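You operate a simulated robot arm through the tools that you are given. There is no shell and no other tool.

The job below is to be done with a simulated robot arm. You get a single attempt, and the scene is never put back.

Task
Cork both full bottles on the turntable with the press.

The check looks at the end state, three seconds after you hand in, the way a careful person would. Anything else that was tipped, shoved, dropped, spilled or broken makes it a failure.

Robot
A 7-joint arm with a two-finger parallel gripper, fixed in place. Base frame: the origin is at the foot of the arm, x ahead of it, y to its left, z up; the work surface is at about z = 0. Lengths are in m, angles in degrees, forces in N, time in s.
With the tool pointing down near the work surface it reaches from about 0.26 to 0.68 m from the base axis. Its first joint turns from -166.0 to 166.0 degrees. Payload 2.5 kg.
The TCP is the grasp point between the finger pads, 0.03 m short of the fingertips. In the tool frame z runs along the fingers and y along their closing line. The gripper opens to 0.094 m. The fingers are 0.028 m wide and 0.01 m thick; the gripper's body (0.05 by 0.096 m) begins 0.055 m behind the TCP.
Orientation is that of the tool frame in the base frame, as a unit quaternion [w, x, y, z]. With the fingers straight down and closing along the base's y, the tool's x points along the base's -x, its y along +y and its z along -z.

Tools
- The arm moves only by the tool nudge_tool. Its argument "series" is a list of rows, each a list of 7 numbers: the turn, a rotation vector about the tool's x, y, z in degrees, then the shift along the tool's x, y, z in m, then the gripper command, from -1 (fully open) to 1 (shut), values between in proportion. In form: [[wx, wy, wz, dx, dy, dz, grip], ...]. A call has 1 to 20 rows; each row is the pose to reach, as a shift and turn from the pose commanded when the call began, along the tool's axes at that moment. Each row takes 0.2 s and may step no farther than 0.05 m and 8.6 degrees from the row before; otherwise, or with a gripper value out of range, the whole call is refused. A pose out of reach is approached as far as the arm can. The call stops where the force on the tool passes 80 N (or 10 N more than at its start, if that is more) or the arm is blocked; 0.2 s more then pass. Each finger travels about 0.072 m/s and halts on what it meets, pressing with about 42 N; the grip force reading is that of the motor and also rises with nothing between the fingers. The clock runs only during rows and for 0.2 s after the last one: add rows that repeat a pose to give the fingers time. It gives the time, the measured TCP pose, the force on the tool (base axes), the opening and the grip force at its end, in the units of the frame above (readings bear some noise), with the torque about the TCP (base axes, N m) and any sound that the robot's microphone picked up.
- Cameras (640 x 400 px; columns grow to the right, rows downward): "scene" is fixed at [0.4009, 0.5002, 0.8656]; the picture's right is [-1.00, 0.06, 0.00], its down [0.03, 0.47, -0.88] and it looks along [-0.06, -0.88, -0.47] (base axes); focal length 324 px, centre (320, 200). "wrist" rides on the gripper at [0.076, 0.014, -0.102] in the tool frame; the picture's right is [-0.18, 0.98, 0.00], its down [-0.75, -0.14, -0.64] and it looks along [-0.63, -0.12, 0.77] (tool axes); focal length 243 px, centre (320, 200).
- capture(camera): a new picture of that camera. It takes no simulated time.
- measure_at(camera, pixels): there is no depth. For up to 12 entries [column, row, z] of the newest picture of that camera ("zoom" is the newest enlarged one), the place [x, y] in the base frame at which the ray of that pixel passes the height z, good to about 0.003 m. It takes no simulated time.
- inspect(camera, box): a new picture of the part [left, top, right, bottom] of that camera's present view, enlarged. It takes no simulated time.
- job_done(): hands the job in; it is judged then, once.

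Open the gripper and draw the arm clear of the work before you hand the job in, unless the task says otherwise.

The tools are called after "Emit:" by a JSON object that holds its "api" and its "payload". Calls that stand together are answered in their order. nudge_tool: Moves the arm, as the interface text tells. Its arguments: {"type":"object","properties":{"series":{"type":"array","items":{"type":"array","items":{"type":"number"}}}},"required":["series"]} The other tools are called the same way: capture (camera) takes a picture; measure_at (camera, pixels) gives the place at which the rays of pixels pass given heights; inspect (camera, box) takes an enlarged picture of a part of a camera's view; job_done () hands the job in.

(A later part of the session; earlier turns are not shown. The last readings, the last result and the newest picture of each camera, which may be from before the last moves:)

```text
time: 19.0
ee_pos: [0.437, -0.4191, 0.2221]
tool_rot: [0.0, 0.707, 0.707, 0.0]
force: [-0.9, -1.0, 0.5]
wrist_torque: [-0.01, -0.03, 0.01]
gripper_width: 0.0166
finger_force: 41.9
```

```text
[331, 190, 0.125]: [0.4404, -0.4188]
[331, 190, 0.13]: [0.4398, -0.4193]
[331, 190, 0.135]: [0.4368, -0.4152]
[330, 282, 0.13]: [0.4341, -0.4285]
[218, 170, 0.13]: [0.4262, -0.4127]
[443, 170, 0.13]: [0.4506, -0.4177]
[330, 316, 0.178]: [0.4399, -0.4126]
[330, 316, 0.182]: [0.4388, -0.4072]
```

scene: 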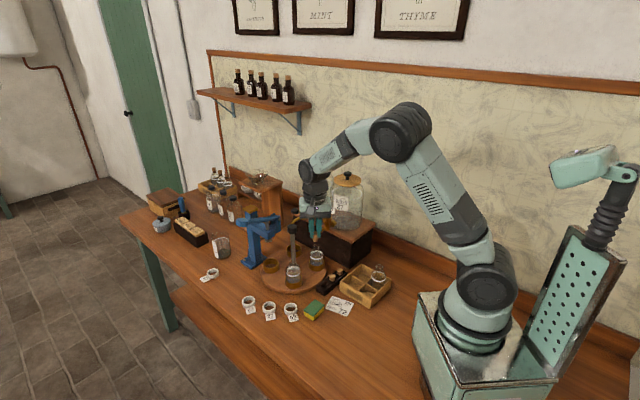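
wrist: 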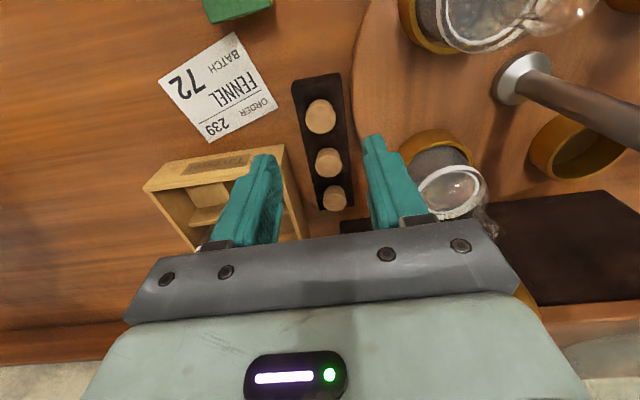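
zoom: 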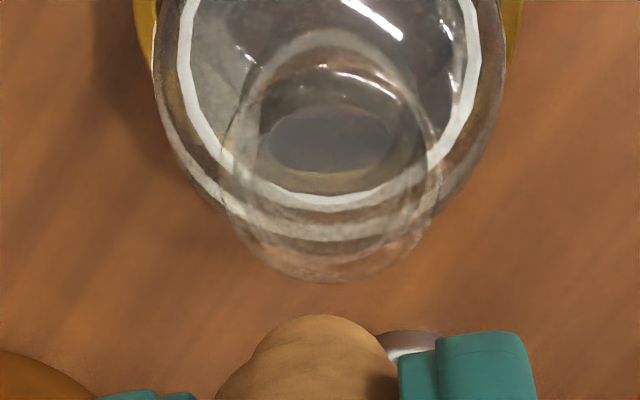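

Mouth centre ≈(0.439,-0.417,0.13) and the stem tip ≈(0.4385,-0.4205). I shift slightly and lower until the stem hovers about 5 mm above the mouth.

Emit:
{"api": "nudge_tool", "payload": {"series": [[0, 0, 0, 0.0025, 0.001, 0.01, 1], [0, 0, 0, 0.0025, 0.001, 0.02, 1], [0, 0, 0, 0.0025, 0.001, 0.03, 1], [0, 0, 0, 0.0025, 0.001, 0.038, 1], [0, 0, 0, 0.0025, 0.001, 0.038, 1]]}}

Emit:
{"api": "inspect", "payload": {"camera": "scene", "box": [280, 243, 308, 271]}}

Emit:
{"api": "inspect", "payload": {"camera": "wrist", "box": [290, 100, 350, 170]}}

```text
time: 20.2
ee_pos: [0.4378, -0.4158, 0.1831]
tool_rot: [0.0, 0.707, 0.707, 0.0]
force: [-0.1, -0.8, 0.3]
wrist_torque: [0.01, -0.03, -0.01]
gripper_width: 0.0167
finger_force: 41.9
```

```text
14.29 times, centred on (294, 257) of scene
```

zoom: 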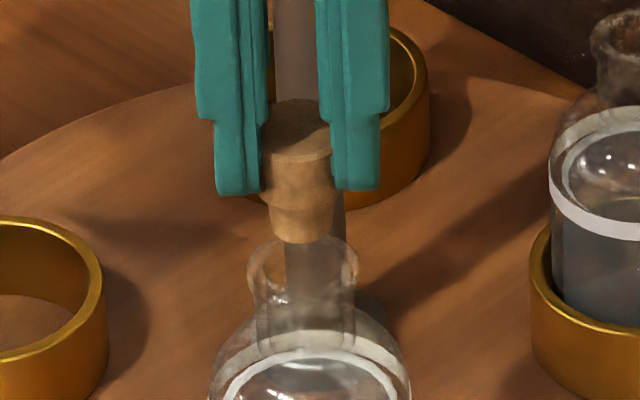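

```text
5.71 times, centred on (320, 135) of wrist
```

zoom: 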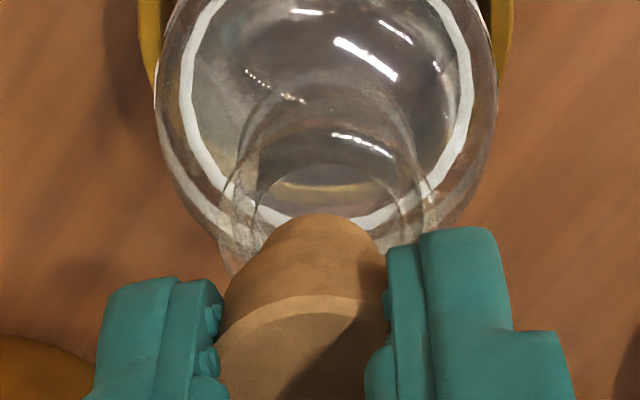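

Stem (scene zoom x≈301) and lip (x≈302) are aligned left–right. I measure the stem's front edge and lip edges in the wrist zoom to check front–back alignment.

Emit:
{"api": "measure_at", "payload": {"camera": "zoom", "pixels": [[322, 213, 0.139], [322, 213, 0.139], [322, 213, 0.139], [218, 245, 0.13], [440, 232, 0.13], [328, 215, 0.13], [328, 215, 0.13], [232, 275, 0.13], [238, 200, 0.13], [425, 190, 0.13]]}}

Emit:
{"api": "inspect", "payload": {"camera": "wrist", "box": [300, 110, 345, 155]}}

```text
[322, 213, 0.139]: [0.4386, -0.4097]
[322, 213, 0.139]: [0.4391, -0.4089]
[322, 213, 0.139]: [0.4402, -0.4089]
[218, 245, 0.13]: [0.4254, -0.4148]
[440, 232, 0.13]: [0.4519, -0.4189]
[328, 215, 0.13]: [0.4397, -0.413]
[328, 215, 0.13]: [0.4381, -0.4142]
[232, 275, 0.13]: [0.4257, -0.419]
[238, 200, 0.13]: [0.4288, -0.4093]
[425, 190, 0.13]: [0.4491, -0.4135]
```

```text
8.89 times, centred on (322, 132) of wrist
```

zoom: 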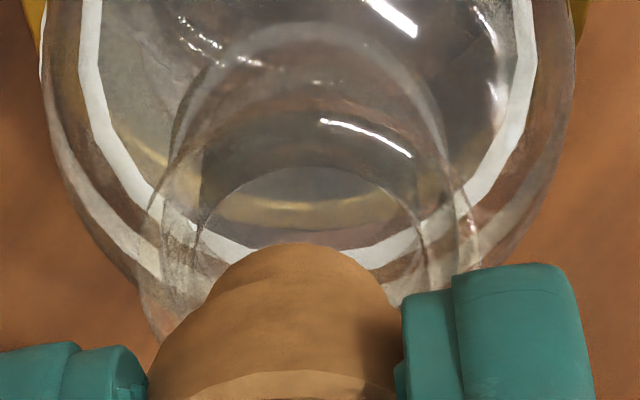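

Front–back alignment is within about 1 mm. I lower slowly 12 mm and read the force.

Emit:
{"api": "nudge_tool", "payload": {"series": [[0, 0, 0, 0, 0, 0.003, 1], [0, 0, 0, 0, 0, 0.006, 1], [0, 0, 0, 0, 0, 0.009, 1], [0, 0, 0, 0, 0, 0.011, 1], [0, 0, 0, 0, 0, 0.011, 1]]}}

Emit:
{"api": "inspect", "payload": {"camera": "scene", "box": [280, 243, 308, 271]}}

Emit:
{"api": "inspect", "payload": {"camera": "wrist", "box": [290, 100, 350, 170]}}

```text
time: 21.4
ee_pos: [0.4383, -0.4165, 0.1725]
tool_rot: [0.0, 0.707, 0.707, 0.0]
force: [-0.1, -1.2, -0.1]
wrist_torque: [0.0, -0.03, 0.0]
gripper_width: 0.0165
finger_force: 41.1
```

```text
14.29 times, centred on (294, 257) of scene
```

zoom: 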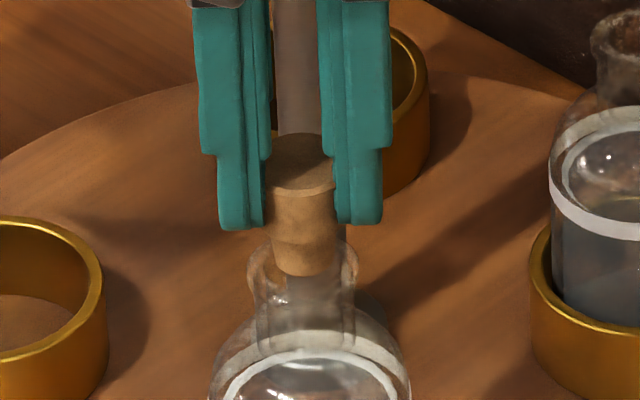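

```text
5.71 times, centred on (320, 135) of wrist
```

zoom: 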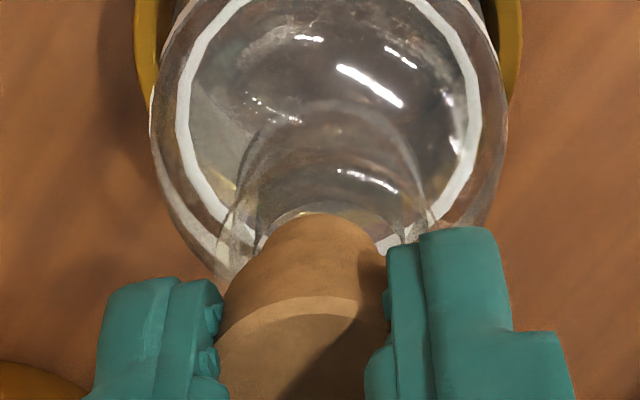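

No contact force yet and the stem tip is at the mouth's level. I lower another 5 mm in small steps.

Emit:
{"api": "nudge_tool", "payload": {"series": [[0, 0, 0, 0, 0.0007, 0.002, 1], [0, 0, 0, 0, 0.0007, 0.0035, 1], [0, 0, 0, 0, 0.0007, 0.005, 1], [0, 0, 0, 0, 0.0007, 0.005, 1]]}}

Emit:
{"api": "inspect", "payload": {"camera": "scene", "box": [280, 243, 308, 271]}}

Emit:
{"api": "inspect", "payload": {"camera": "wrist", "box": [290, 100, 350, 170]}}

```text
time: 22.4
ee_pos: [0.4387, -0.4163, 0.1687]
tool_rot: [0.0, 0.707, 0.707, 0.0]
force: [-0.3, -0.2, 6.4]
wrist_torque: [0.06, 0.02, -0.01]
gripper_width: 0.0166
finger_force: 42.1
```

```text
14.29 times, centred on (294, 257) of scene
```

zoom: 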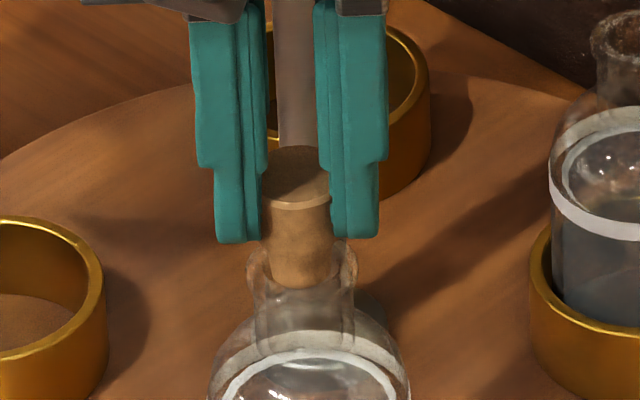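

```text
5.71 times, centred on (320, 135) of wrist
```

zoom: 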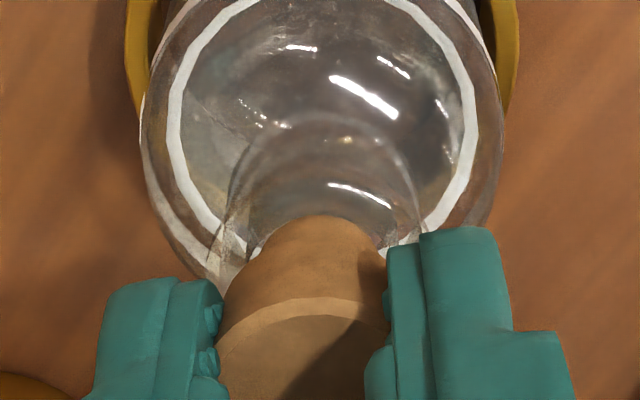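

Contact of 6 N with the stem at the mouth. I press a couple of millimetres more to see whether it slides in.

Emit:
{"api": "nudge_tool", "payload": {"series": [[0, 0, 0, 0, 0, 0.0015, 1], [0, 0, 0, 0, 0, 0.003, 1], [0, 0, 0, 0, 0, 0.003, 1]]}}

Emit:
{"api": "inspect", "payload": {"camera": "scene", "box": [280, 243, 308, 271]}}

Emit:
{"api": "inspect", "payload": {"camera": "wrist", "box": [290, 100, 350, 170]}}

```text
time: 23.2
ee_pos: [0.4386, -0.4159, 0.1642]
tool_rot: [0.0, 0.707, 0.707, 0.0]
force: [0.1, -0.3, -0.3]
wrist_torque: [-0.01, 0.02, -0.01]
gripper_width: 0.0164
finger_force: 41.8
```

```text
14.29 times, centred on (294, 257) of scene
```

zoom: 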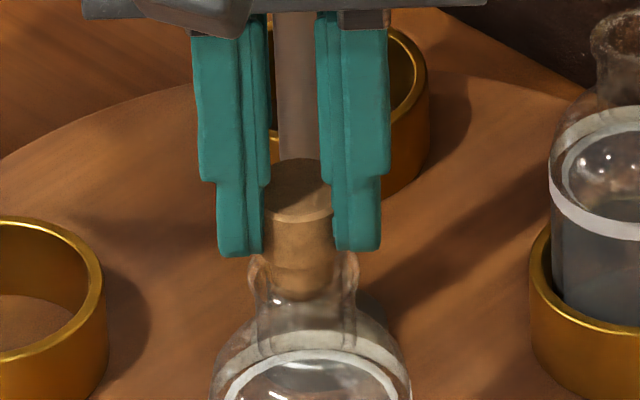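

```text
5.71 times, centred on (320, 135) of wrist
```

zoom: 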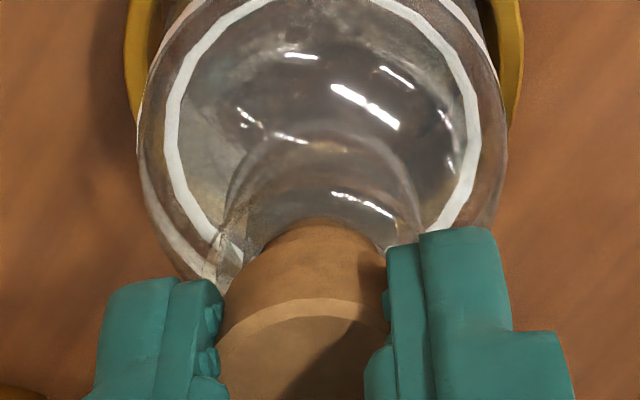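

The stem slipped into the bore (force back to zero). I lower another 3 mm toward the head seating on the lip.

Emit:
{"api": "nudge_tool", "payload": {"series": [[0, 0, 0, 0, 0, 0.0015, 1], [0, 0, 0, 0, 0, 0.003, 1], [0, 0, 0, 0, 0, 0.003, 1]]}}

Emit:
{"api": "inspect", "payload": {"camera": "scene", "box": [280, 243, 308, 271]}}

```text
time: 24.0
ee_pos: [0.4371, -0.4161, 0.1627]
tool_rot: [0.0, 0.706, 0.708, 0.0]
force: [0.0, -0.2, 0.6]
wrist_torque: [-0.01, 0.02, 0.02]
gripper_width: 0.0167
finger_force: 42.2
```

```text
14.29 times, centred on (294, 257) of scene
```

zoom: 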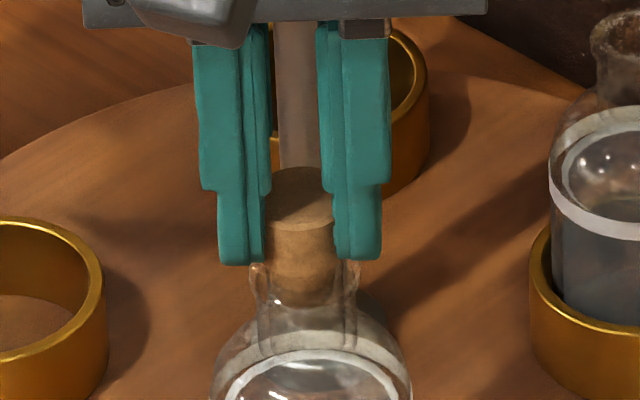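

Stem is inserted about 11 mm with no force. I open slowly to release the cork.

Emit:
{"api": "nudge_tool", "payload": {"series": [[0, 0, 0, 0, 0, 0, 0.62], [0, 0, 0, 0, 0, 0, 0.5], [0, 0, 0, 0, 0, 0, 0.35], [0, 0, 0, 0, 0, 0, 0.15], [0, 0, 0, 0, 0, 0, 0.0], [0, 0, 0, 0, 0, 0, 0.0]]}}

Emit:
{"api": "inspect", "payload": {"camera": "scene", "box": [280, 243, 308, 271]}}

Emit:
{"api": "inspect", "payload": {"camera": "wrist", "box": [290, 100, 350, 170]}}

```text
time: 25.4
ee_pos: [0.4383, -0.4151, 0.1611]
tool_rot: [-0.001, 0.706, 0.708, 0.001]
force: [0.3, 0.7, -0.2]
wrist_torque: [0.01, 0.0, 0.0]
gripper_width: 0.047
finger_force: 0.0
```

```text
14.29 times, centred on (294, 257) of scene
```

zoom: 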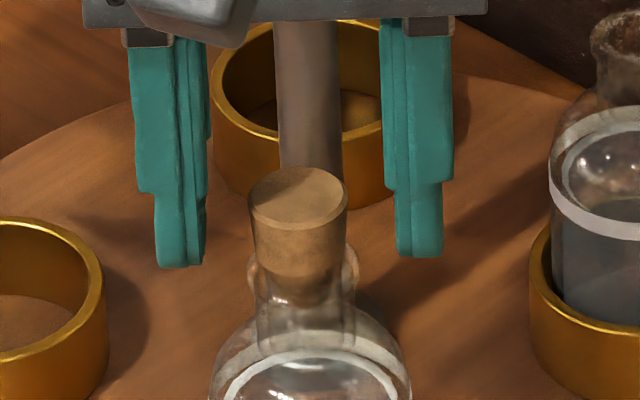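

```text
5.71 times, centred on (320, 135) of wrist
```

zoom: 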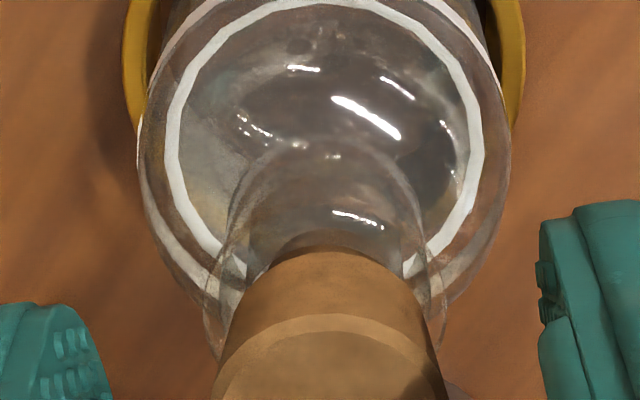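

The cork stands in bottle B's mouth. I rise straight up clear of it, then measure the knob and press clearances for turning the table.

Emit:
{"api": "nudge_tool", "payload": {"series": [[0, 0, 0, 0, 0, -0.02, 0.0], [0, 0, 0, 0, 0, -0.05, -0.1], [0, 0, 0, 0, 0, -0.09, -0.1], [0, 0, 0, 0, 0, -0.13, -0.1], [0, 0, 0, 0, 0, -0.16, -0.1], [0, 0, 0, 0, 0, -0.16, -0.1]]}}

Emit:
{"api": "capture", "payload": {"camera": "wrist"}}

Emit:
{"api": "inspect", "payload": {"camera": "wrist", "box": [220, 40, 420, 200]}}

Emit:
{"api": "inspect", "payload": {"camera": "scene", "box": [250, 205, 320, 275]}}

```text
time: 26.8
ee_pos: [0.4386, -0.415, 0.3225]
tool_rot: [-0.001, 0.707, 0.707, -0.001]
force: [0.5, -0.3, 0.4]
wrist_torque: [0.01, -0.02, -0.01]
gripper_width: 0.0516
finger_force: 0.0
```

```text
taken
```

wrist: 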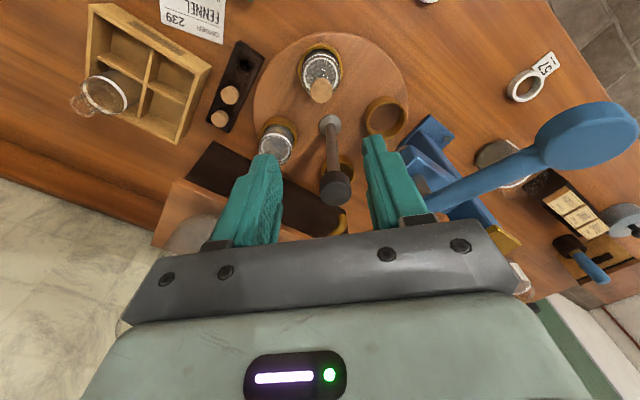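

```text
2.50 times, centred on (320, 120) of wrist
```

zoom: 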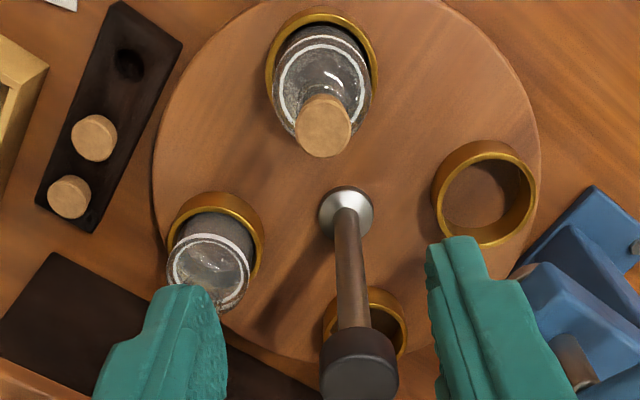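

```text
5.71 times, centred on (285, 240) of scene
```

zoom: 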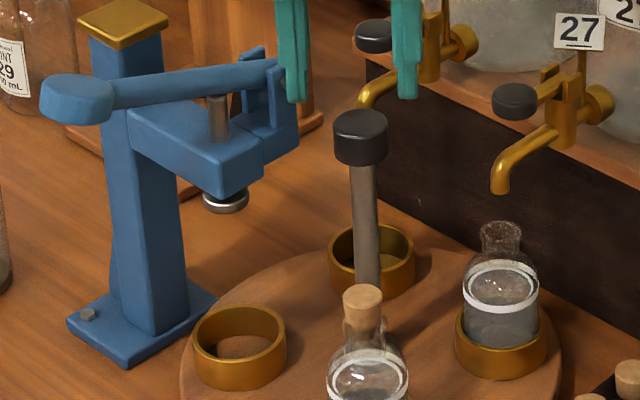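

I measure the knob's top and bottom and the clevis top in the scene zoom at trial heights.

Emit:
{"api": "measure_at", "payload": {"camera": "zoom", "pixels": [[360, 123, 0.2], [360, 123, 0.21], [360, 123, 0.22], [361, 155, 0.18], [361, 155, 0.19], [283, 68, 0.25], [283, 68, 0.26], [252, 48, 0.25], [252, 48, 0.26], [503, 190, 0.16], [362, 300, 0.145], [225, 200, 0.165]]}}

Emit:
{"api": "measure_at", "payload": {"camera": "wrist", "pixels": [[336, 193, 0.2], [336, 193, 0.21], [330, 122, 0.02], [323, 93, 0.14], [323, 93, 0.145]]}}

```text
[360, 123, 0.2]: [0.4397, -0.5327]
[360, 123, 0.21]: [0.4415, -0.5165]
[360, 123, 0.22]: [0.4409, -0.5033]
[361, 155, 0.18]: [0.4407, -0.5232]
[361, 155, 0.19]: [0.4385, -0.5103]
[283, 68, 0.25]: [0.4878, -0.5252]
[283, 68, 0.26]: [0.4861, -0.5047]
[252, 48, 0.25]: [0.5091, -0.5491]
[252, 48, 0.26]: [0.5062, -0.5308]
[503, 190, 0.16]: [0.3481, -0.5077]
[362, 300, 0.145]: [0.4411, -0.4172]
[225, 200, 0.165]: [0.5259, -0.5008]
```

```text
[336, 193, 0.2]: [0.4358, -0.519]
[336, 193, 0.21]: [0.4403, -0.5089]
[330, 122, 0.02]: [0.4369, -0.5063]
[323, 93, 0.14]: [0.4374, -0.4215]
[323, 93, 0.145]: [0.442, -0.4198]
```

Knob spans z≈0.19–0.215 at (0.4385,-0.507); the press clevis tops out near 0.255. I turn the gripper to yaw +24° and move above the knob.

Emit:
{"api": "nudge_tool", "payload": {"series": [[0, 0, -8.2, 0, 0, 0, -0.1], [0, 0, -16.4, 0, 0, 0, -0.1], [0, 0, -24.6, 0, 0, 0, -0.1], [0, 0, -32.8, -0.01, 0, 0, -0.1], [0, 0, -41, -0.02, 0, 0, -0.1], [0, 0, -49.2, -0.03, 0, 0, -0.1], [0, 0, -57.4, -0.04, 0, 0.0, -0.1], [0, 0, -65.6, -0.05, 0, 0.0, -0.1], [0, 0, -73.8, -0.06, 0, 0.01, -0.1], [0, 0, -82, -0.07, 0, 0.01, -0.1], [0, 0, -90.2, -0.08, 0, 0.02, -0.1], [0, 0, -98.4, -0.092, 0, 0.02, -0.1], [0, 0, -106.6, -0.092, 0, 0.03, -0.1], [0, 0, -114, -0.092, 0, 0.0325, -0.1], [0, 0, -114, -0.092, 0, 0.0325, -0.1]]}}

Emit:
{"api": "capture", "payload": {"camera": "wrist"}}

Emit:
{"api": "inspect", "payload": {"camera": "scene", "box": [250, 195, 330, 275]}}

```text
time: 30.0
ee_pos: [0.439, -0.5085, 0.2887]
tool_rot: [0.0, -0.208, 0.978, 0.0]
force: [0.4, 0.4, 0.0]
wrist_torque: [0.02, 0.04, -0.01]
gripper_width: 0.0517
finger_force: 0.0
```

```text
taken
```

wrist: 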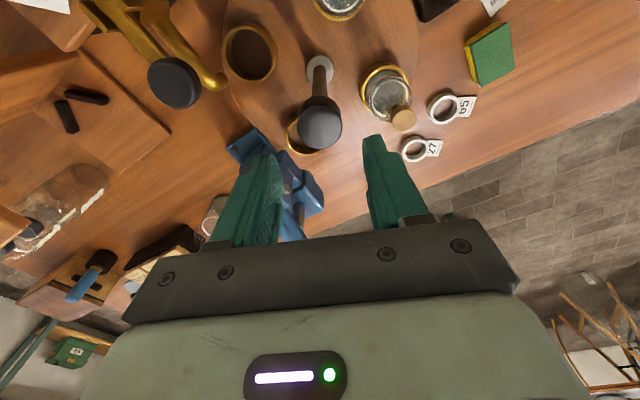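

```text
5.00 times, centred on (290, 235) of scene
```

zoom: 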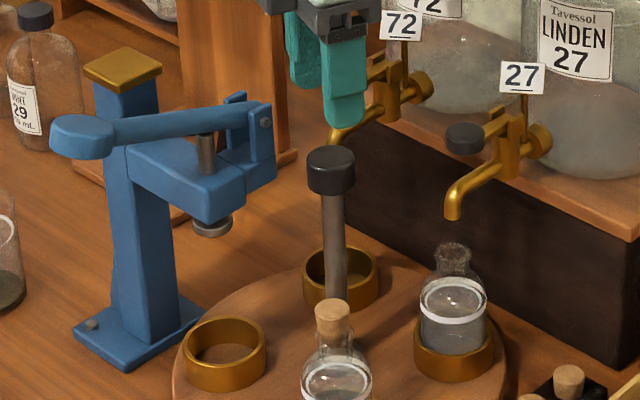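

The knob sits at wrist (320,128), directly below the TCP. I lower around it to z≈0.221 and then close the fingers.

Emit:
{"api": "nudge_tool", "payload": {"series": [[0, 0, 0, 0, 0, 0.025, -0.1], [0, 0, 0, 0, 0, 0.05, -0.1], [0, 0, 0, 0, 0, 0.067, -0.1], [0, 0, 0, 0, 0, 0.067, -0.1]]}}

Emit:
{"api": "capture", "payload": {"camera": "wrist"}}

Emit:
{"api": "inspect", "payload": {"camera": "scene", "box": [265, 205, 325, 265]}}

```text
time: 31.0
ee_pos: [0.4389, -0.5076, 0.2222]
tool_rot: [0.0, -0.208, 0.978, -0.001]
force: [0.1, 0.6, -0.4]
wrist_torque: [-0.01, -0.01, 0.0]
gripper_width: 0.0517
finger_force: 0.0
```

```text
taken
```

wrist: 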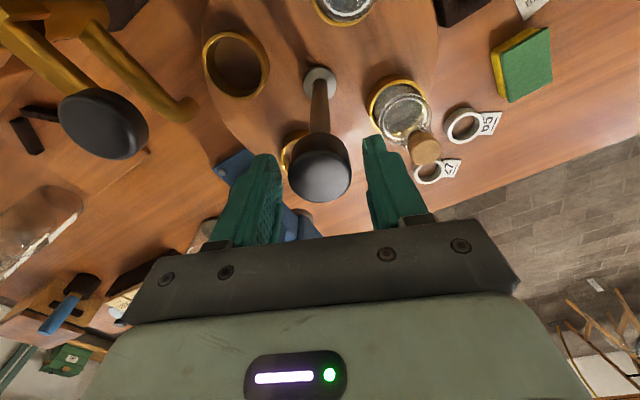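

```text
6.67 times, centred on (295, 235) of scene
```

zoom: 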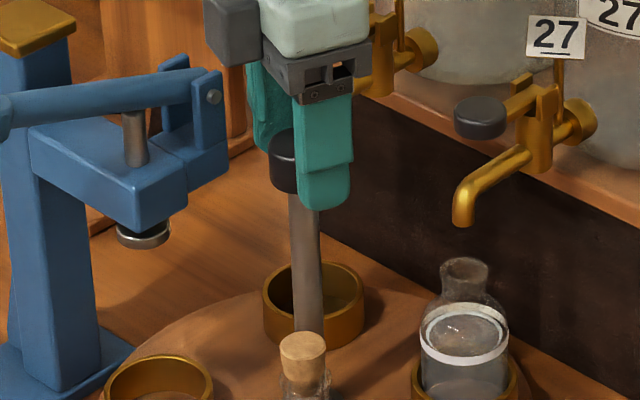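

The fingers straddle the knob (320,178). I close on it.

Emit:
{"api": "nudge_tool", "payload": {"series": [[0, 0, 0, 0, 0, 0, 0.2], [0, 0, 0, 0, 0, 0, 0.5], [0, 0, 0, 0, 0, 0, 1], [0, 0, 0, 0, 0, 0, 1], [0, 0, 0, 0, 0, 0, 1]]}}

Emit:
{"api": "inspect", "payload": {"camera": "wrist", "box": [220, 40, 440, 220]}}

```text
time: 32.2
ee_pos: [0.4377, -0.5092, 0.2218]
tool_rot: [0.0, -0.207, 0.978, 0.0]
force: [3.1, -3.6, -2.3]
wrist_torque: [0.43, 0.09, 0.0]
gripper_width: 0.0359
finger_force: 44.7
```

```text
2.22 times, centred on (330, 130) of wrist
```

zoom: 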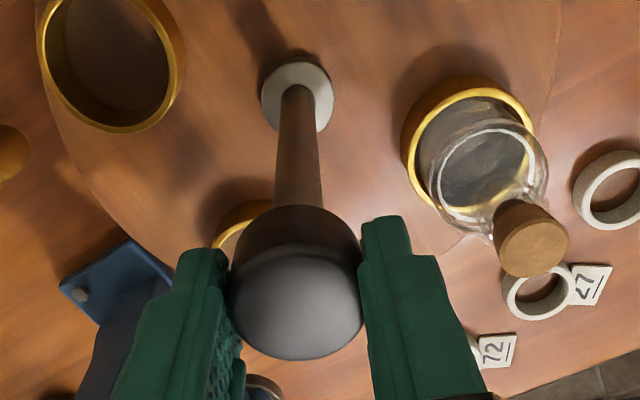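

Knob held at 0.0359. I twist 12° (clockwise from above) slowly to see whether the table follows.

Emit:
{"api": "nudge_tool", "payload": {"series": [[0, 0, 2, 0, 0, 0, 1], [0, 0, 5, 0, 0, 0, 1], [0, 0, 8, 0, 0, 0, 1], [0, 0, 11, 0, 0, 0, 1], [0, 0, 12, 0, 0, 0, 1], [0, 0, 12, 0, 0, 0, 1]]}}

Emit:
{"api": "inspect", "payload": {"camera": "scene", "box": [250, 220, 340, 300]}}

Emit:
{"api": "inspect", "payload": {"camera": "wrist", "box": [220, 40, 440, 220]}}

```text
time: 33.6
ee_pos: [0.4389, -0.5098, 0.2225]
tool_rot: [0.0, -0.104, 0.995, -0.001]
force: [6.7, -15.9, -8.5]
wrist_torque: [0.38, -0.42, -0.01]
gripper_width: 0.0357
finger_force: 45.0
```

```text
5.00 times, centred on (295, 260) of scene
```

zoom: 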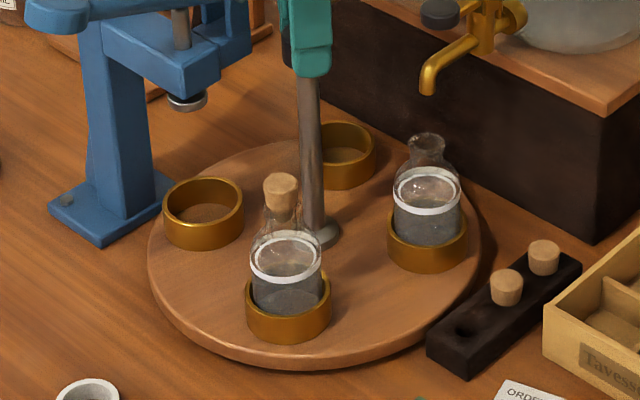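

```text
2.22 times, centred on (330, 130) of wrist
```

zoom: 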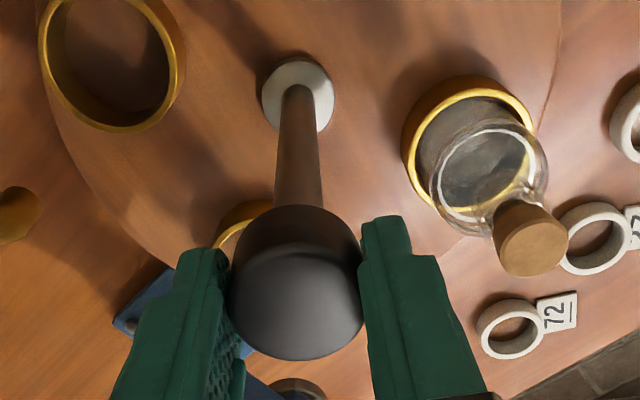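

The table turns with the knob, cork steady. A side force of ~16 N has built up, so I shift the command about 2 mm toward -y and twist another 20°.

Emit:
{"api": "nudge_tool", "payload": {"series": [[0, 0, 0, 0, -0.002, 0, 1], [0, 0, 3, 0, -0.002, 0, 1], [0, 0, 6, 0, -0.002, 0, 1], [0, 0, 9, 0, -0.002, 0, 1], [0, 0, 12, 0, -0.002, 0, 1], [0, 0, 12, 0, -0.002, 0, 1]]}}

Emit:
{"api": "inspect", "payload": {"camera": "scene", "box": [250, 220, 340, 300]}}

```text
time: 35.0
ee_pos: [0.4397, -0.5101, 0.2211]
tool_rot: [-0.001, 0.0, 1.0, 0.002]
force: [-12.4, 16.7, -0.1]
wrist_torque: [-0.21, 0.55, -0.01]
gripper_width: 0.0356
finger_force: 44.9
```

```text
5.00 times, centred on (295, 260) of scene
```

zoom: 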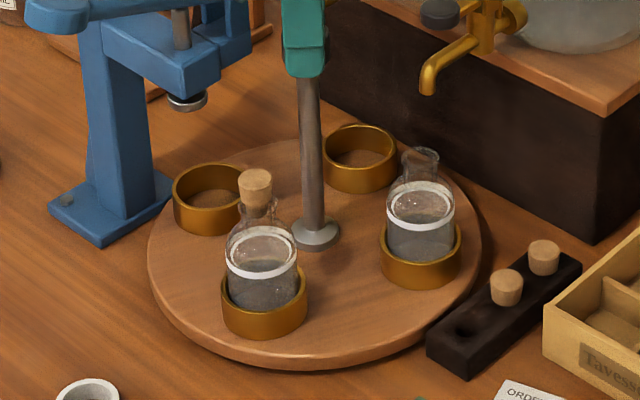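

The compensation overshot slightly; I trim it back by 1 mm and continue the twist another 24°.

Emit:
{"api": "nudge_tool", "payload": {"series": [[0, 0, 0, 0.0007, 0.001, 0, 1], [0, 0, 3, 0.0007, 0.001, 0, 1], [0, 0, 6, 0.0007, 0.001, 0, 1], [0, 0, 9, 0.0007, 0.001, 0, 1], [0, 0, 12, 0.0007, 0.001, 0, 1], [0, 0, 15, 0.0007, 0.001, 0, 1], [0, 0, 18, 0.0007, 0.001, 0, 1], [0, 0, 18, 0.0007, 0.001, 0, 1]]}}

Emit:
{"api": "inspect", "payload": {"camera": "scene", "box": [250, 220, 340, 300]}}

```text
time: 36.8
ee_pos: [0.4388, -0.5088, 0.221]
tool_rot: [0.001, 0.156, 0.988, 0.0]
force: [9.0, -5.1, -12.1]
wrist_torque: [0.49, 0.08, 0.01]
gripper_width: 0.0358
finger_force: 45.2
```

```text
5.00 times, centred on (295, 260) of scene
```

zoom: 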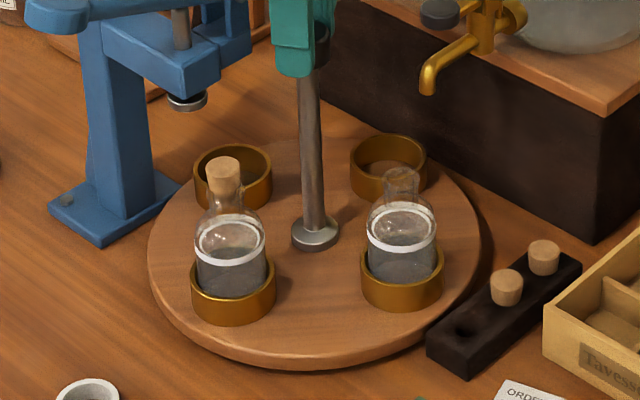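

42° turned so far with both bottles steady. Continuing another 24°.

Emit:
{"api": "nudge_tool", "payload": {"series": [[0, 0, 3, 0, 0, 0, 1], [0, 0, 6, 0, 0, 0, 1], [0, 0, 9, 0, 0, 0, 1], [0, 0, 12, 0, 0, 0, 1], [0, 0, 15, 0, 0, 0, 1], [0, 0, 18, 0, 0, 0, 1], [0, 0, 21, 0, 0, 0, 1], [0, 0, 24, 0, 0, 0, 1], [0, 0, 24, 0, 0, 0, 1]]}}

Emit:
{"api": "inspect", "payload": {"camera": "scene", "box": [250, 220, 340, 300]}}

```text
time: 38.8
ee_pos: [0.4389, -0.5096, 0.2223]
tool_rot: [0.0, 0.358, 0.934, 0.0]
force: [9.6, -4.5, -10.2]
wrist_torque: [-0.39, -0.27, 0.0]
gripper_width: 0.0356
finger_force: 44.6
```

```text
5.00 times, centred on (295, 260) of scene
```

zoom: 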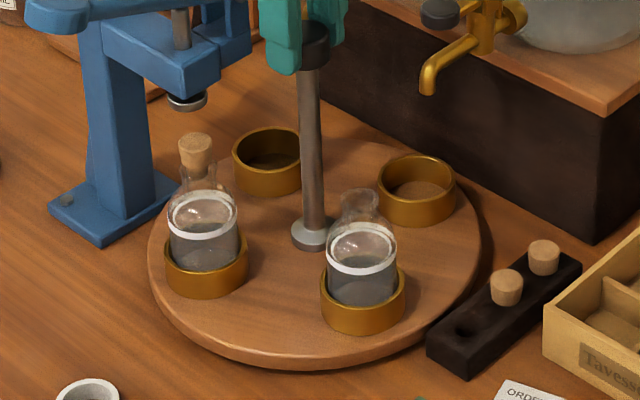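

66° turned; I continue 20° and then check the alignment with the ram.

Emit:
{"api": "nudge_tool", "payload": {"series": [[0, 0, 3, 0, 0, 0, 1], [0, 0, 6, 0, 0, 0, 1], [0, 0, 9, 0, 0, 0, 1], [0, 0, 12, 0, 0, 0, 1], [0, 0, 15, 0, 0, 0, 1], [0, 0, 18, 0, 0, 0, 1], [0, 0, 21, 0, 0, 0, 1], [0, 0, 21, 0, 0, 0, 1]]}}

Emit:
{"api": "inspect", "payload": {"camera": "scene", "box": [250, 220, 340, 300]}}

Emit:
{"api": "inspect", "payload": {"camera": "scene", "box": [255, 225, 285, 260]}}

Emit:
{"api": "inspect", "payload": {"camera": "wrist", "box": [220, 20, 440, 220]}}

```text
time: 40.6
ee_pos: [0.4377, -0.5096, 0.2218]
tool_rot: [0.0, 0.521, 0.853, -0.001]
force: [17.9, -12.3, -11.0]
wrist_torque: [-0.31, 0.24, -0.12]
gripper_width: 0.0354
finger_force: 45.1
```

```text
5.00 times, centred on (295, 260) of scene
```

zoom: 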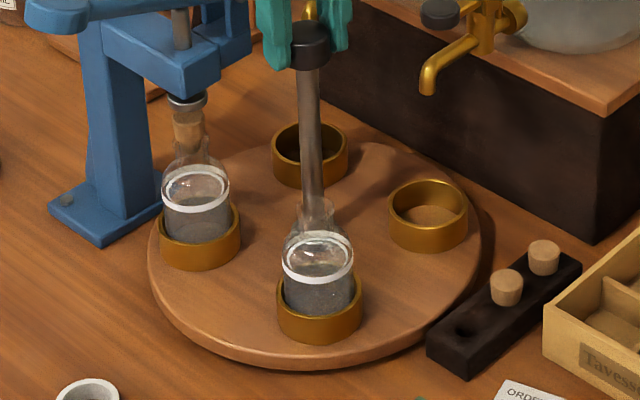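

```text
11.43 times, centred on (270, 242) of scene
```

zoom: 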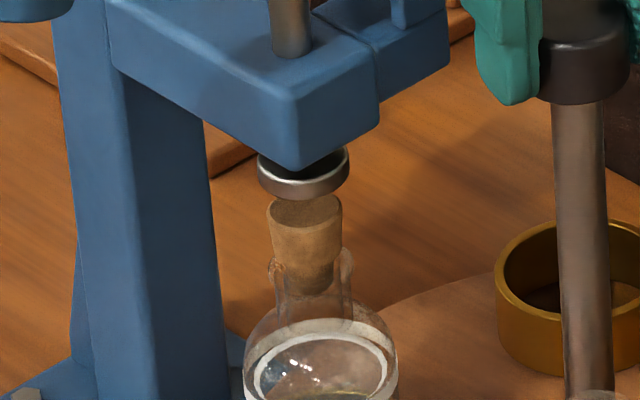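

```text
2.00 times, centred on (330, 120) of wrist
```

zoom: 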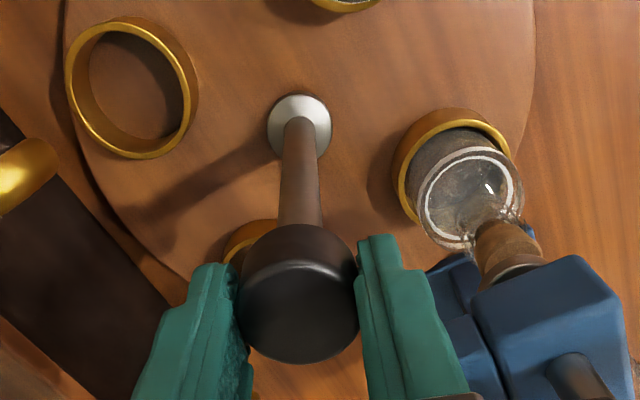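

Bottle B is nearly under the ram (87° turned); a -0.12 N·m torque hints at a detent pulling onward. I turn 3° more and check.

Emit:
{"api": "nudge_tool", "payload": {"series": [[0, 0, 1.5, 0, 0, 0, 1], [0, 0, 3, 0, 0, 0, 1], [0, 0, 3, 0, 0, 0, 1]]}}

Emit:
{"api": "inspect", "payload": {"camera": "scene", "box": [255, 225, 285, 260]}}

Emit:
{"api": "inspect", "payload": {"camera": "wrist", "box": [220, 20, 440, 220]}}

```text
time: 41.4
ee_pos: [0.4383, -0.5092, 0.2217]
tool_rot: [0.001, 0.544, 0.839, 0.0]
force: [15.1, -7.8, -8.6]
wrist_torque: [-0.95, -0.04, 0.03]
gripper_width: 0.0355
finger_force: 45.5
```

```text
11.43 times, centred on (270, 242) of scene
```

zoom: 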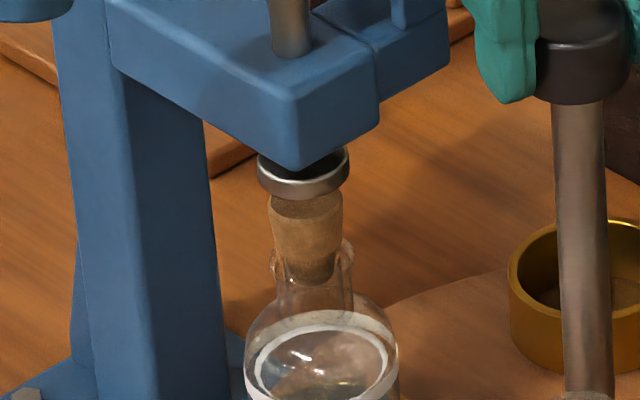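

```text
2.00 times, centred on (330, 120) of wrist
```

zoom: 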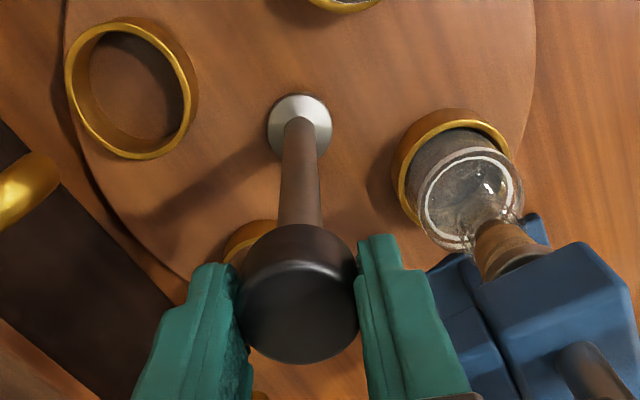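

Turned 90° by the tool yaw, and the cork (scene zoom x≈305) is beneath the ram (x≈303). I release the knob gently and rise, then verify alignment.

Emit:
{"api": "nudge_tool", "payload": {"series": [[0, 0, 0, 0, 0, 0, 0.2], [0, 0, 0, 0, 0, 0, 0.05], [0, 0, 0, 0, 0, 0, -0.1], [0, 0, 0, 0, 0, 0, -0.1], [0, 0, 0, 0, 0, -0.03, -0.1], [0, 0, 0, 0, 0, -0.06, -0.1], [0, 0, 0, 0, 0, -0.09, -0.1], [0, 0, 0, 0, 0, -0.09, -0.1]]}}

Emit:
{"api": "capture", "payload": {"camera": "wrist"}}

Emit:
{"api": "inspect", "payload": {"camera": "scene", "box": [255, 225, 285, 260]}}

Emit:
{"api": "inspect", "payload": {"camera": "wrist", "box": [220, 20, 440, 220]}}

```text
time: 43.2
ee_pos: [0.4372, -0.508, 0.3127]
tool_rot: [0.0, 0.544, 0.839, 0.0]
force: [-0.7, 0.7, -0.3]
wrist_torque: [0.0, 0.0, -0.01]
gripper_width: 0.0518
finger_force: 0.2
```

```text
taken
```

wrist: 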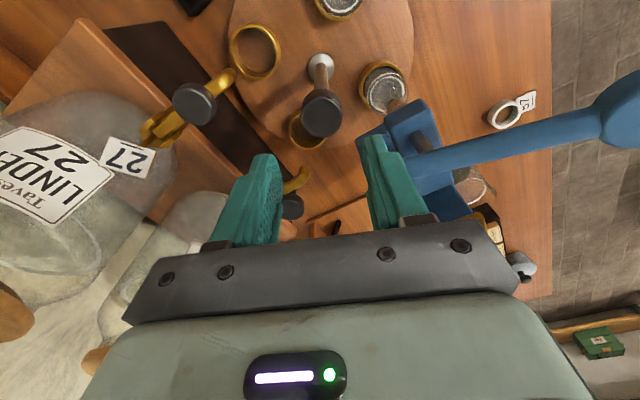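

```text
11.43 times, centred on (270, 242) of scene
```

zoom: 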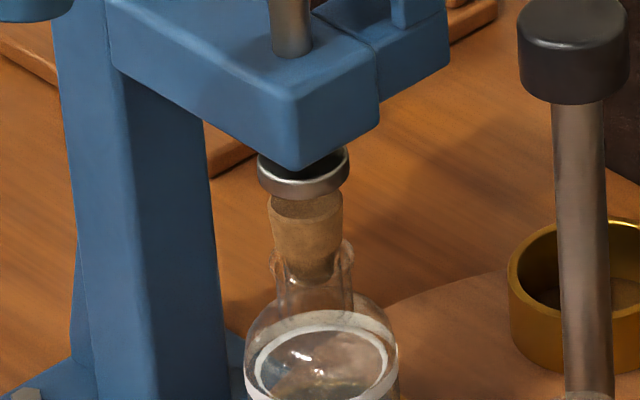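

```text
2.00 times, centred on (330, 120) of wrist
```

zoom: 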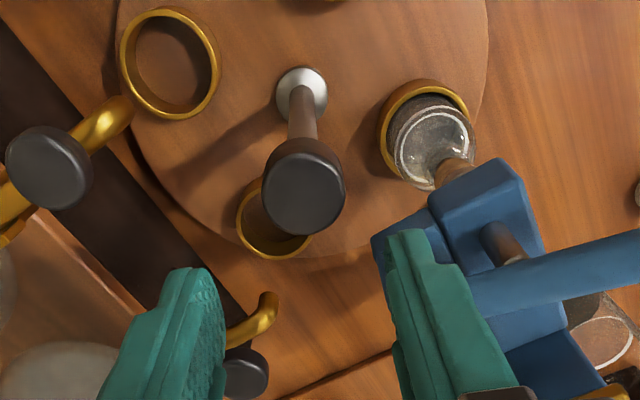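

I measure the cups' positions now to verify the table's angle.

Emit:
{"api": "measure_at", "payload": {"camera": "zoom", "pixels": [[170, 65, 0.045], [170, 65, 0.045], [275, 213, 0.045], [424, 135, 0.045], [301, 95, 0.02], [303, 190, 0.215], [435, 155, 0.1], [498, 240, 0.225]]}}

Emit:
{"api": "inspect", "payload": {"camera": "scene", "box": [255, 230, 335, 300]}}

```text
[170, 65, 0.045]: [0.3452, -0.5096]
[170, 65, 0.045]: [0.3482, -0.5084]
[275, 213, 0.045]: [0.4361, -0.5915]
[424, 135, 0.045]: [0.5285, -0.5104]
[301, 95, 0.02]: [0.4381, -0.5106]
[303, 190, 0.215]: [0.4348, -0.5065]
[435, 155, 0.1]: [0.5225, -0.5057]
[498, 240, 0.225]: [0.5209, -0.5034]
```

```text
5.71 times, centred on (295, 265) of scene
```

zoom: 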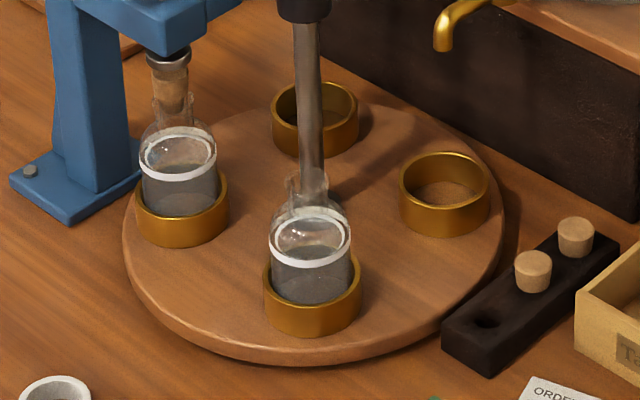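

The table is back at a station (cups within ~1 mm of their original spots). Now for the lever: I move up and out toward the handle, closing the fingers and aligning the yaw.

Emit:
{"api": "nudge_tool", "payload": {"series": [[0, 0, 0, 0, 0, -0.03, 0.2], [0, 0, -5, 0.02, 0.022, -0.06, 0.6], [0, 0, -11, 0.04, 0.045, -0.09, 1], [0, 0, -17, 0.06, 0.068, -0.107, 1], [0, 0, -23, 0.08, 0.091, -0.107, 1], [0, 0, -30, 0.1003, 0.1138, -0.107, 1], [0, 0, -30, 0.1003, 0.1138, -0.107, 1]]}}

Emit:
{"api": "capture", "payload": {"camera": "wrist"}}

Emit:
{"api": "inspect", "payload": {"camera": "scene", "box": [225, 190, 315, 270]}}

```text
time: 44.8
ee_pos: [0.5019, -0.3706, 0.4195]
tool_rot: [0.0, 0.308, 0.951, 0.0]
force: [0.3, 0.6, -0.3]
wrist_torque: [-0.02, -0.01, -0.02]
gripper_width: 0.0
finger_force: 33.3
```

```text
taken
```

wrist: 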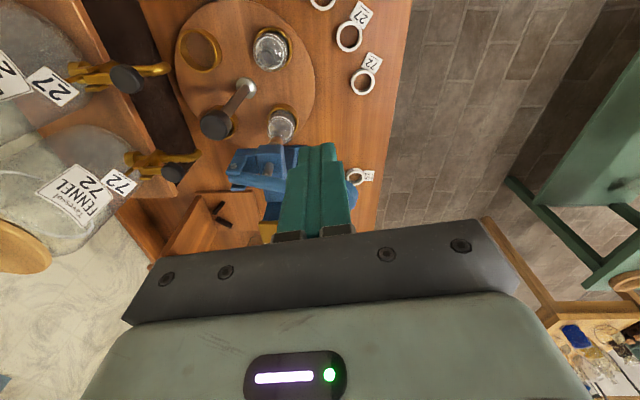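

```text
5.00 times, centred on (270, 230) of scene
```

zoom: 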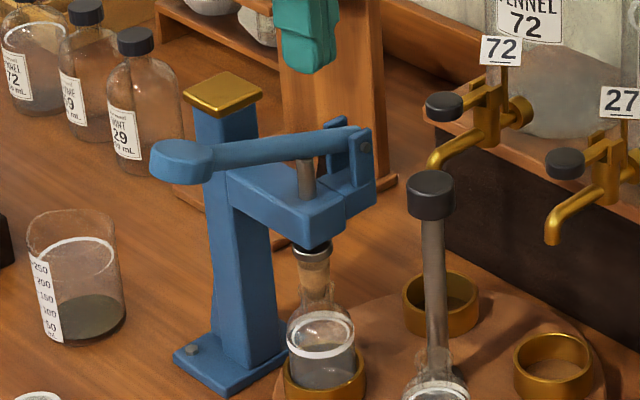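

I measure the handle paddle in the scene zoom around (180,150) at trial heights.

Emit:
{"api": "measure_at", "payload": {"camera": "zoom", "pixels": [[180, 152, 0.28], [180, 152, 0.285], [180, 152, 0.29], [180, 152, 0.295], [180, 152, 0.3], [152, 155, 0.285], [212, 155, 0.285], [290, 150, 0.26], [362, 145, 0.24]]}}

```text
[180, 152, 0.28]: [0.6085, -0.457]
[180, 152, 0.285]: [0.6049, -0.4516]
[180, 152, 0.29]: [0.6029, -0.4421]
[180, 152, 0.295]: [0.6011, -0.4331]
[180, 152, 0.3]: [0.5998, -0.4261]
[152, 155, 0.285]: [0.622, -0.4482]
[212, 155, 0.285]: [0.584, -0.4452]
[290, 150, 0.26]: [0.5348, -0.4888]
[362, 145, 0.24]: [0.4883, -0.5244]
```

The paddle's centre is near (0.60,-0.437) with top z≈0.29. I tilt the tool 30° outward and move above the paddle.

Emit:
{"api": "nudge_tool", "payload": {"series": [[0, -7, 0, -0.025, 0.0002, 0, 1], [0, -14, 0, -0.05, 0.0004, 0, 1], [0, -21, 0, -0.075, 0.0006, 0.01, 1], [0, -26, 0, -0.095, 0.0008, 0.02, 1], [0, -30, 0, -0.1057, 0.0008, 0.035, 1], [0, -30, 0, -0.1057, 0.0008, 0.045, 1], [0, -30, 0, -0.1057, 0.0008, 0.045, 1]]}}

Emit:
{"api": "capture", "payload": {"camera": "wrist"}}

Emit:
{"api": "inspect", "payload": {"camera": "scene", "box": [225, 180, 315, 260]}}

```text
time: 46.4
ee_pos: [0.5881, -0.4324, 0.3752]
tool_rot: [0.246, 0.298, 0.919, -0.08]
force: [0.2, 0.0, 0.2]
wrist_torque: [0.02, -0.03, 0.01]
gripper_width: 0.0
finger_force: 32.9
```

```text
taken
```

wrist: 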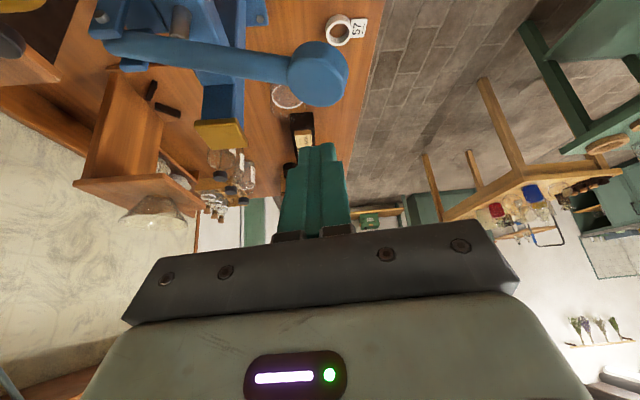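

```text
5.00 times, centred on (270, 220) of scene
```

zoom: 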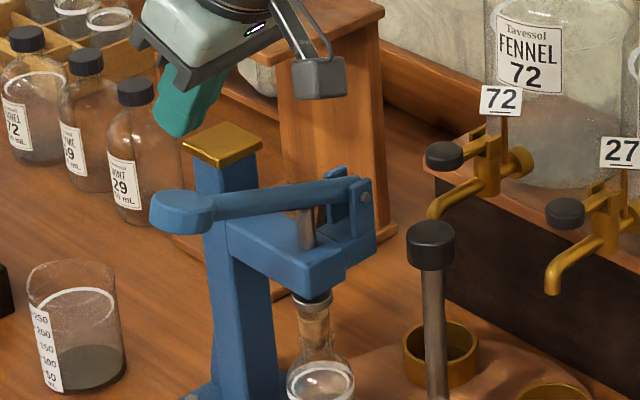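

The paddle is at wrist (318,73), straight ahead along the approach. I measure it there.

Emit:
{"api": "measure_at", "payload": {"camera": "wrist", "pixels": [[318, 75, 0.28], [318, 75, 0.285], [318, 75, 0.29], [318, 75, 0.295], [288, 75, 0.29], [348, 75, 0.29], [318, 43, 0.29], [318, 106, 0.29], [318, 75, 0.29], [230, 65, 0.27]]}}

```text
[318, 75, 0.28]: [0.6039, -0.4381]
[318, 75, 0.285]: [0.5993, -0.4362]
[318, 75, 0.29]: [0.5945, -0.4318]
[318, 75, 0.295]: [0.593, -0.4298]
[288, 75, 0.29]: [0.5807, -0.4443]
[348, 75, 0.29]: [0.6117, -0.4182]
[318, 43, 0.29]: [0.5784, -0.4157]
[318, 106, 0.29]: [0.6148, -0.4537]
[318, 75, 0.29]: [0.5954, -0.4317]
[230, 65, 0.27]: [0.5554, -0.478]
```

Paddle centre ≈(0.597,-0.433,0.293). I shift 4 mm sideways and lower vertically 45 mm toward it.

Emit:
{"api": "nudge_tool", "payload": {"series": [[0, 0, 0, 0.005, 0.004, 0.0087, 1], [0, 0, 0, 0.01, 0.004, 0.0173, 1], [0, 0, 0, 0.015, 0.004, 0.026, 1], [0, 0, 0, 0.02, 0.004, 0.0346, 1], [0, 0, 0, 0.0225, 0.004, 0.039, 1], [0, 0, 0, 0.0225, 0.004, 0.039, 1]]}}

Emit:
{"api": "inspect", "payload": {"camera": "scene", "box": [225, 180, 315, 260]}}

Emit:
{"api": "inspect", "payload": {"camera": "wrist", "box": [180, 20, 440, 240]}}

```text
time: 47.8
ee_pos: [0.5899, -0.4301, 0.3287]
tool_rot: [0.247, 0.299, 0.918, -0.081]
force: [-0.4, 0.0, -0.1]
wrist_torque: [0.0, 0.03, -0.01]
gripper_width: 0.0002
finger_force: 33.0
```

```text
5.00 times, centred on (270, 220) of scene
```

zoom: 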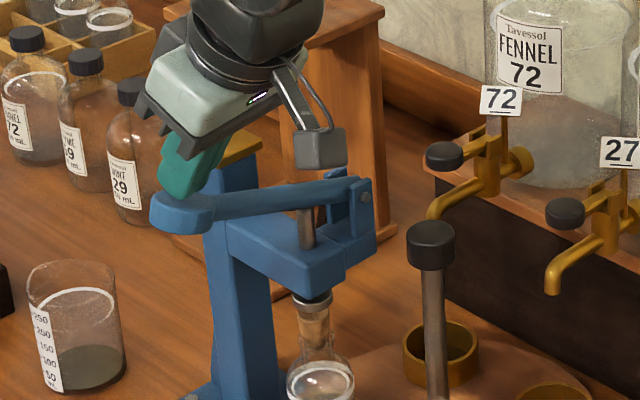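

```text
1.82 times, centred on (310, 130) of wrist
```

zoom: 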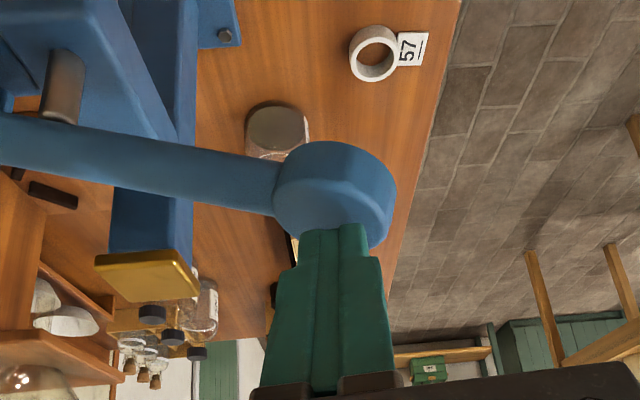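

The tips appear to be just above the far part of the paddle. I measure tip and paddle positions in this zoom.

Emit:
{"api": "measure_at", "payload": {"camera": "zoom", "pixels": [[335, 228, 0.3], [335, 228, 0.293], [328, 190, 0.293], [275, 190, 0.293], [385, 190, 0.293], [328, 145, 0.293], [328, 235, 0.293]]}}

```text
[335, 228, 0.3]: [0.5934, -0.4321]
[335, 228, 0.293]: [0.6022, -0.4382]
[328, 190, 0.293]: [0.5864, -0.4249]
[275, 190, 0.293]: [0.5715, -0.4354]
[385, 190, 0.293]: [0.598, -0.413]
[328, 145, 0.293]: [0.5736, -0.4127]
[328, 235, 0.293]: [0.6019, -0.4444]
```

Triangulating gives the paddle's centre at (0.60,-0.436,0.284), right below the tip. I lower another 40 mm to start moving the lever.

Emit:
{"api": "nudge_tool", "payload": {"series": [[0, 0, 0, 0.003, 0, 0.0052, 1], [0, 0, 0, 0.006, 0, 0.0104, 1], [0, 0, 0, 0.009, 0, 0.0156, 1], [0, 0, 0, 0.012, 0, 0.0208, 1], [0, 0, 0, 0.015, 0, 0.026, 1], [0, 0, 0, 0.018, 0, 0.0312, 1], [0, 0, 0, 0.02, 0, 0.0346, 1], [0, 0, 0, 0.02, 0, 0.0346, 1]]}}

Emit:
{"api": "inspect", "payload": {"camera": "scene", "box": [225, 190, 315, 270]}}

Emit:
{"api": "inspect", "payload": {"camera": "wrist", "box": [180, 20, 440, 240]}}

```text
time: 49.6
ee_pos: [0.5899, -0.4297, 0.2885]
tool_rot: [0.247, 0.299, 0.918, -0.08]
force: [0.5, -0.8, 1.3]
wrist_torque: [-0.03, -0.01, 0.01]
gripper_width: 0.0002
finger_force: 33.0
```

```text
5.00 times, centred on (270, 230) of scene
```

zoom: 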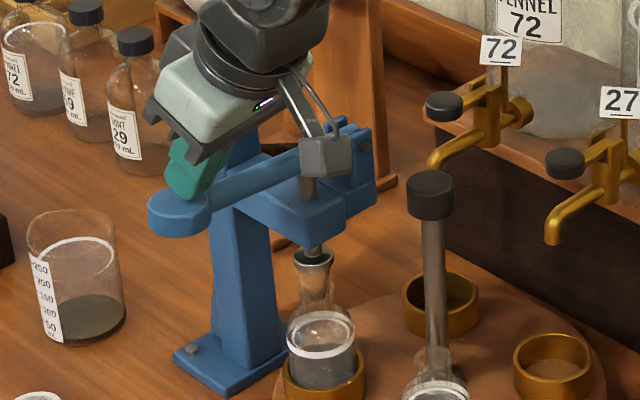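

```text
1.82 times, centred on (310, 130) of wrist
```

zoom: 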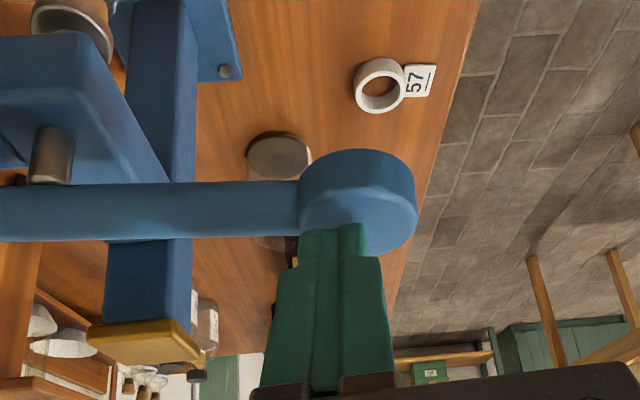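

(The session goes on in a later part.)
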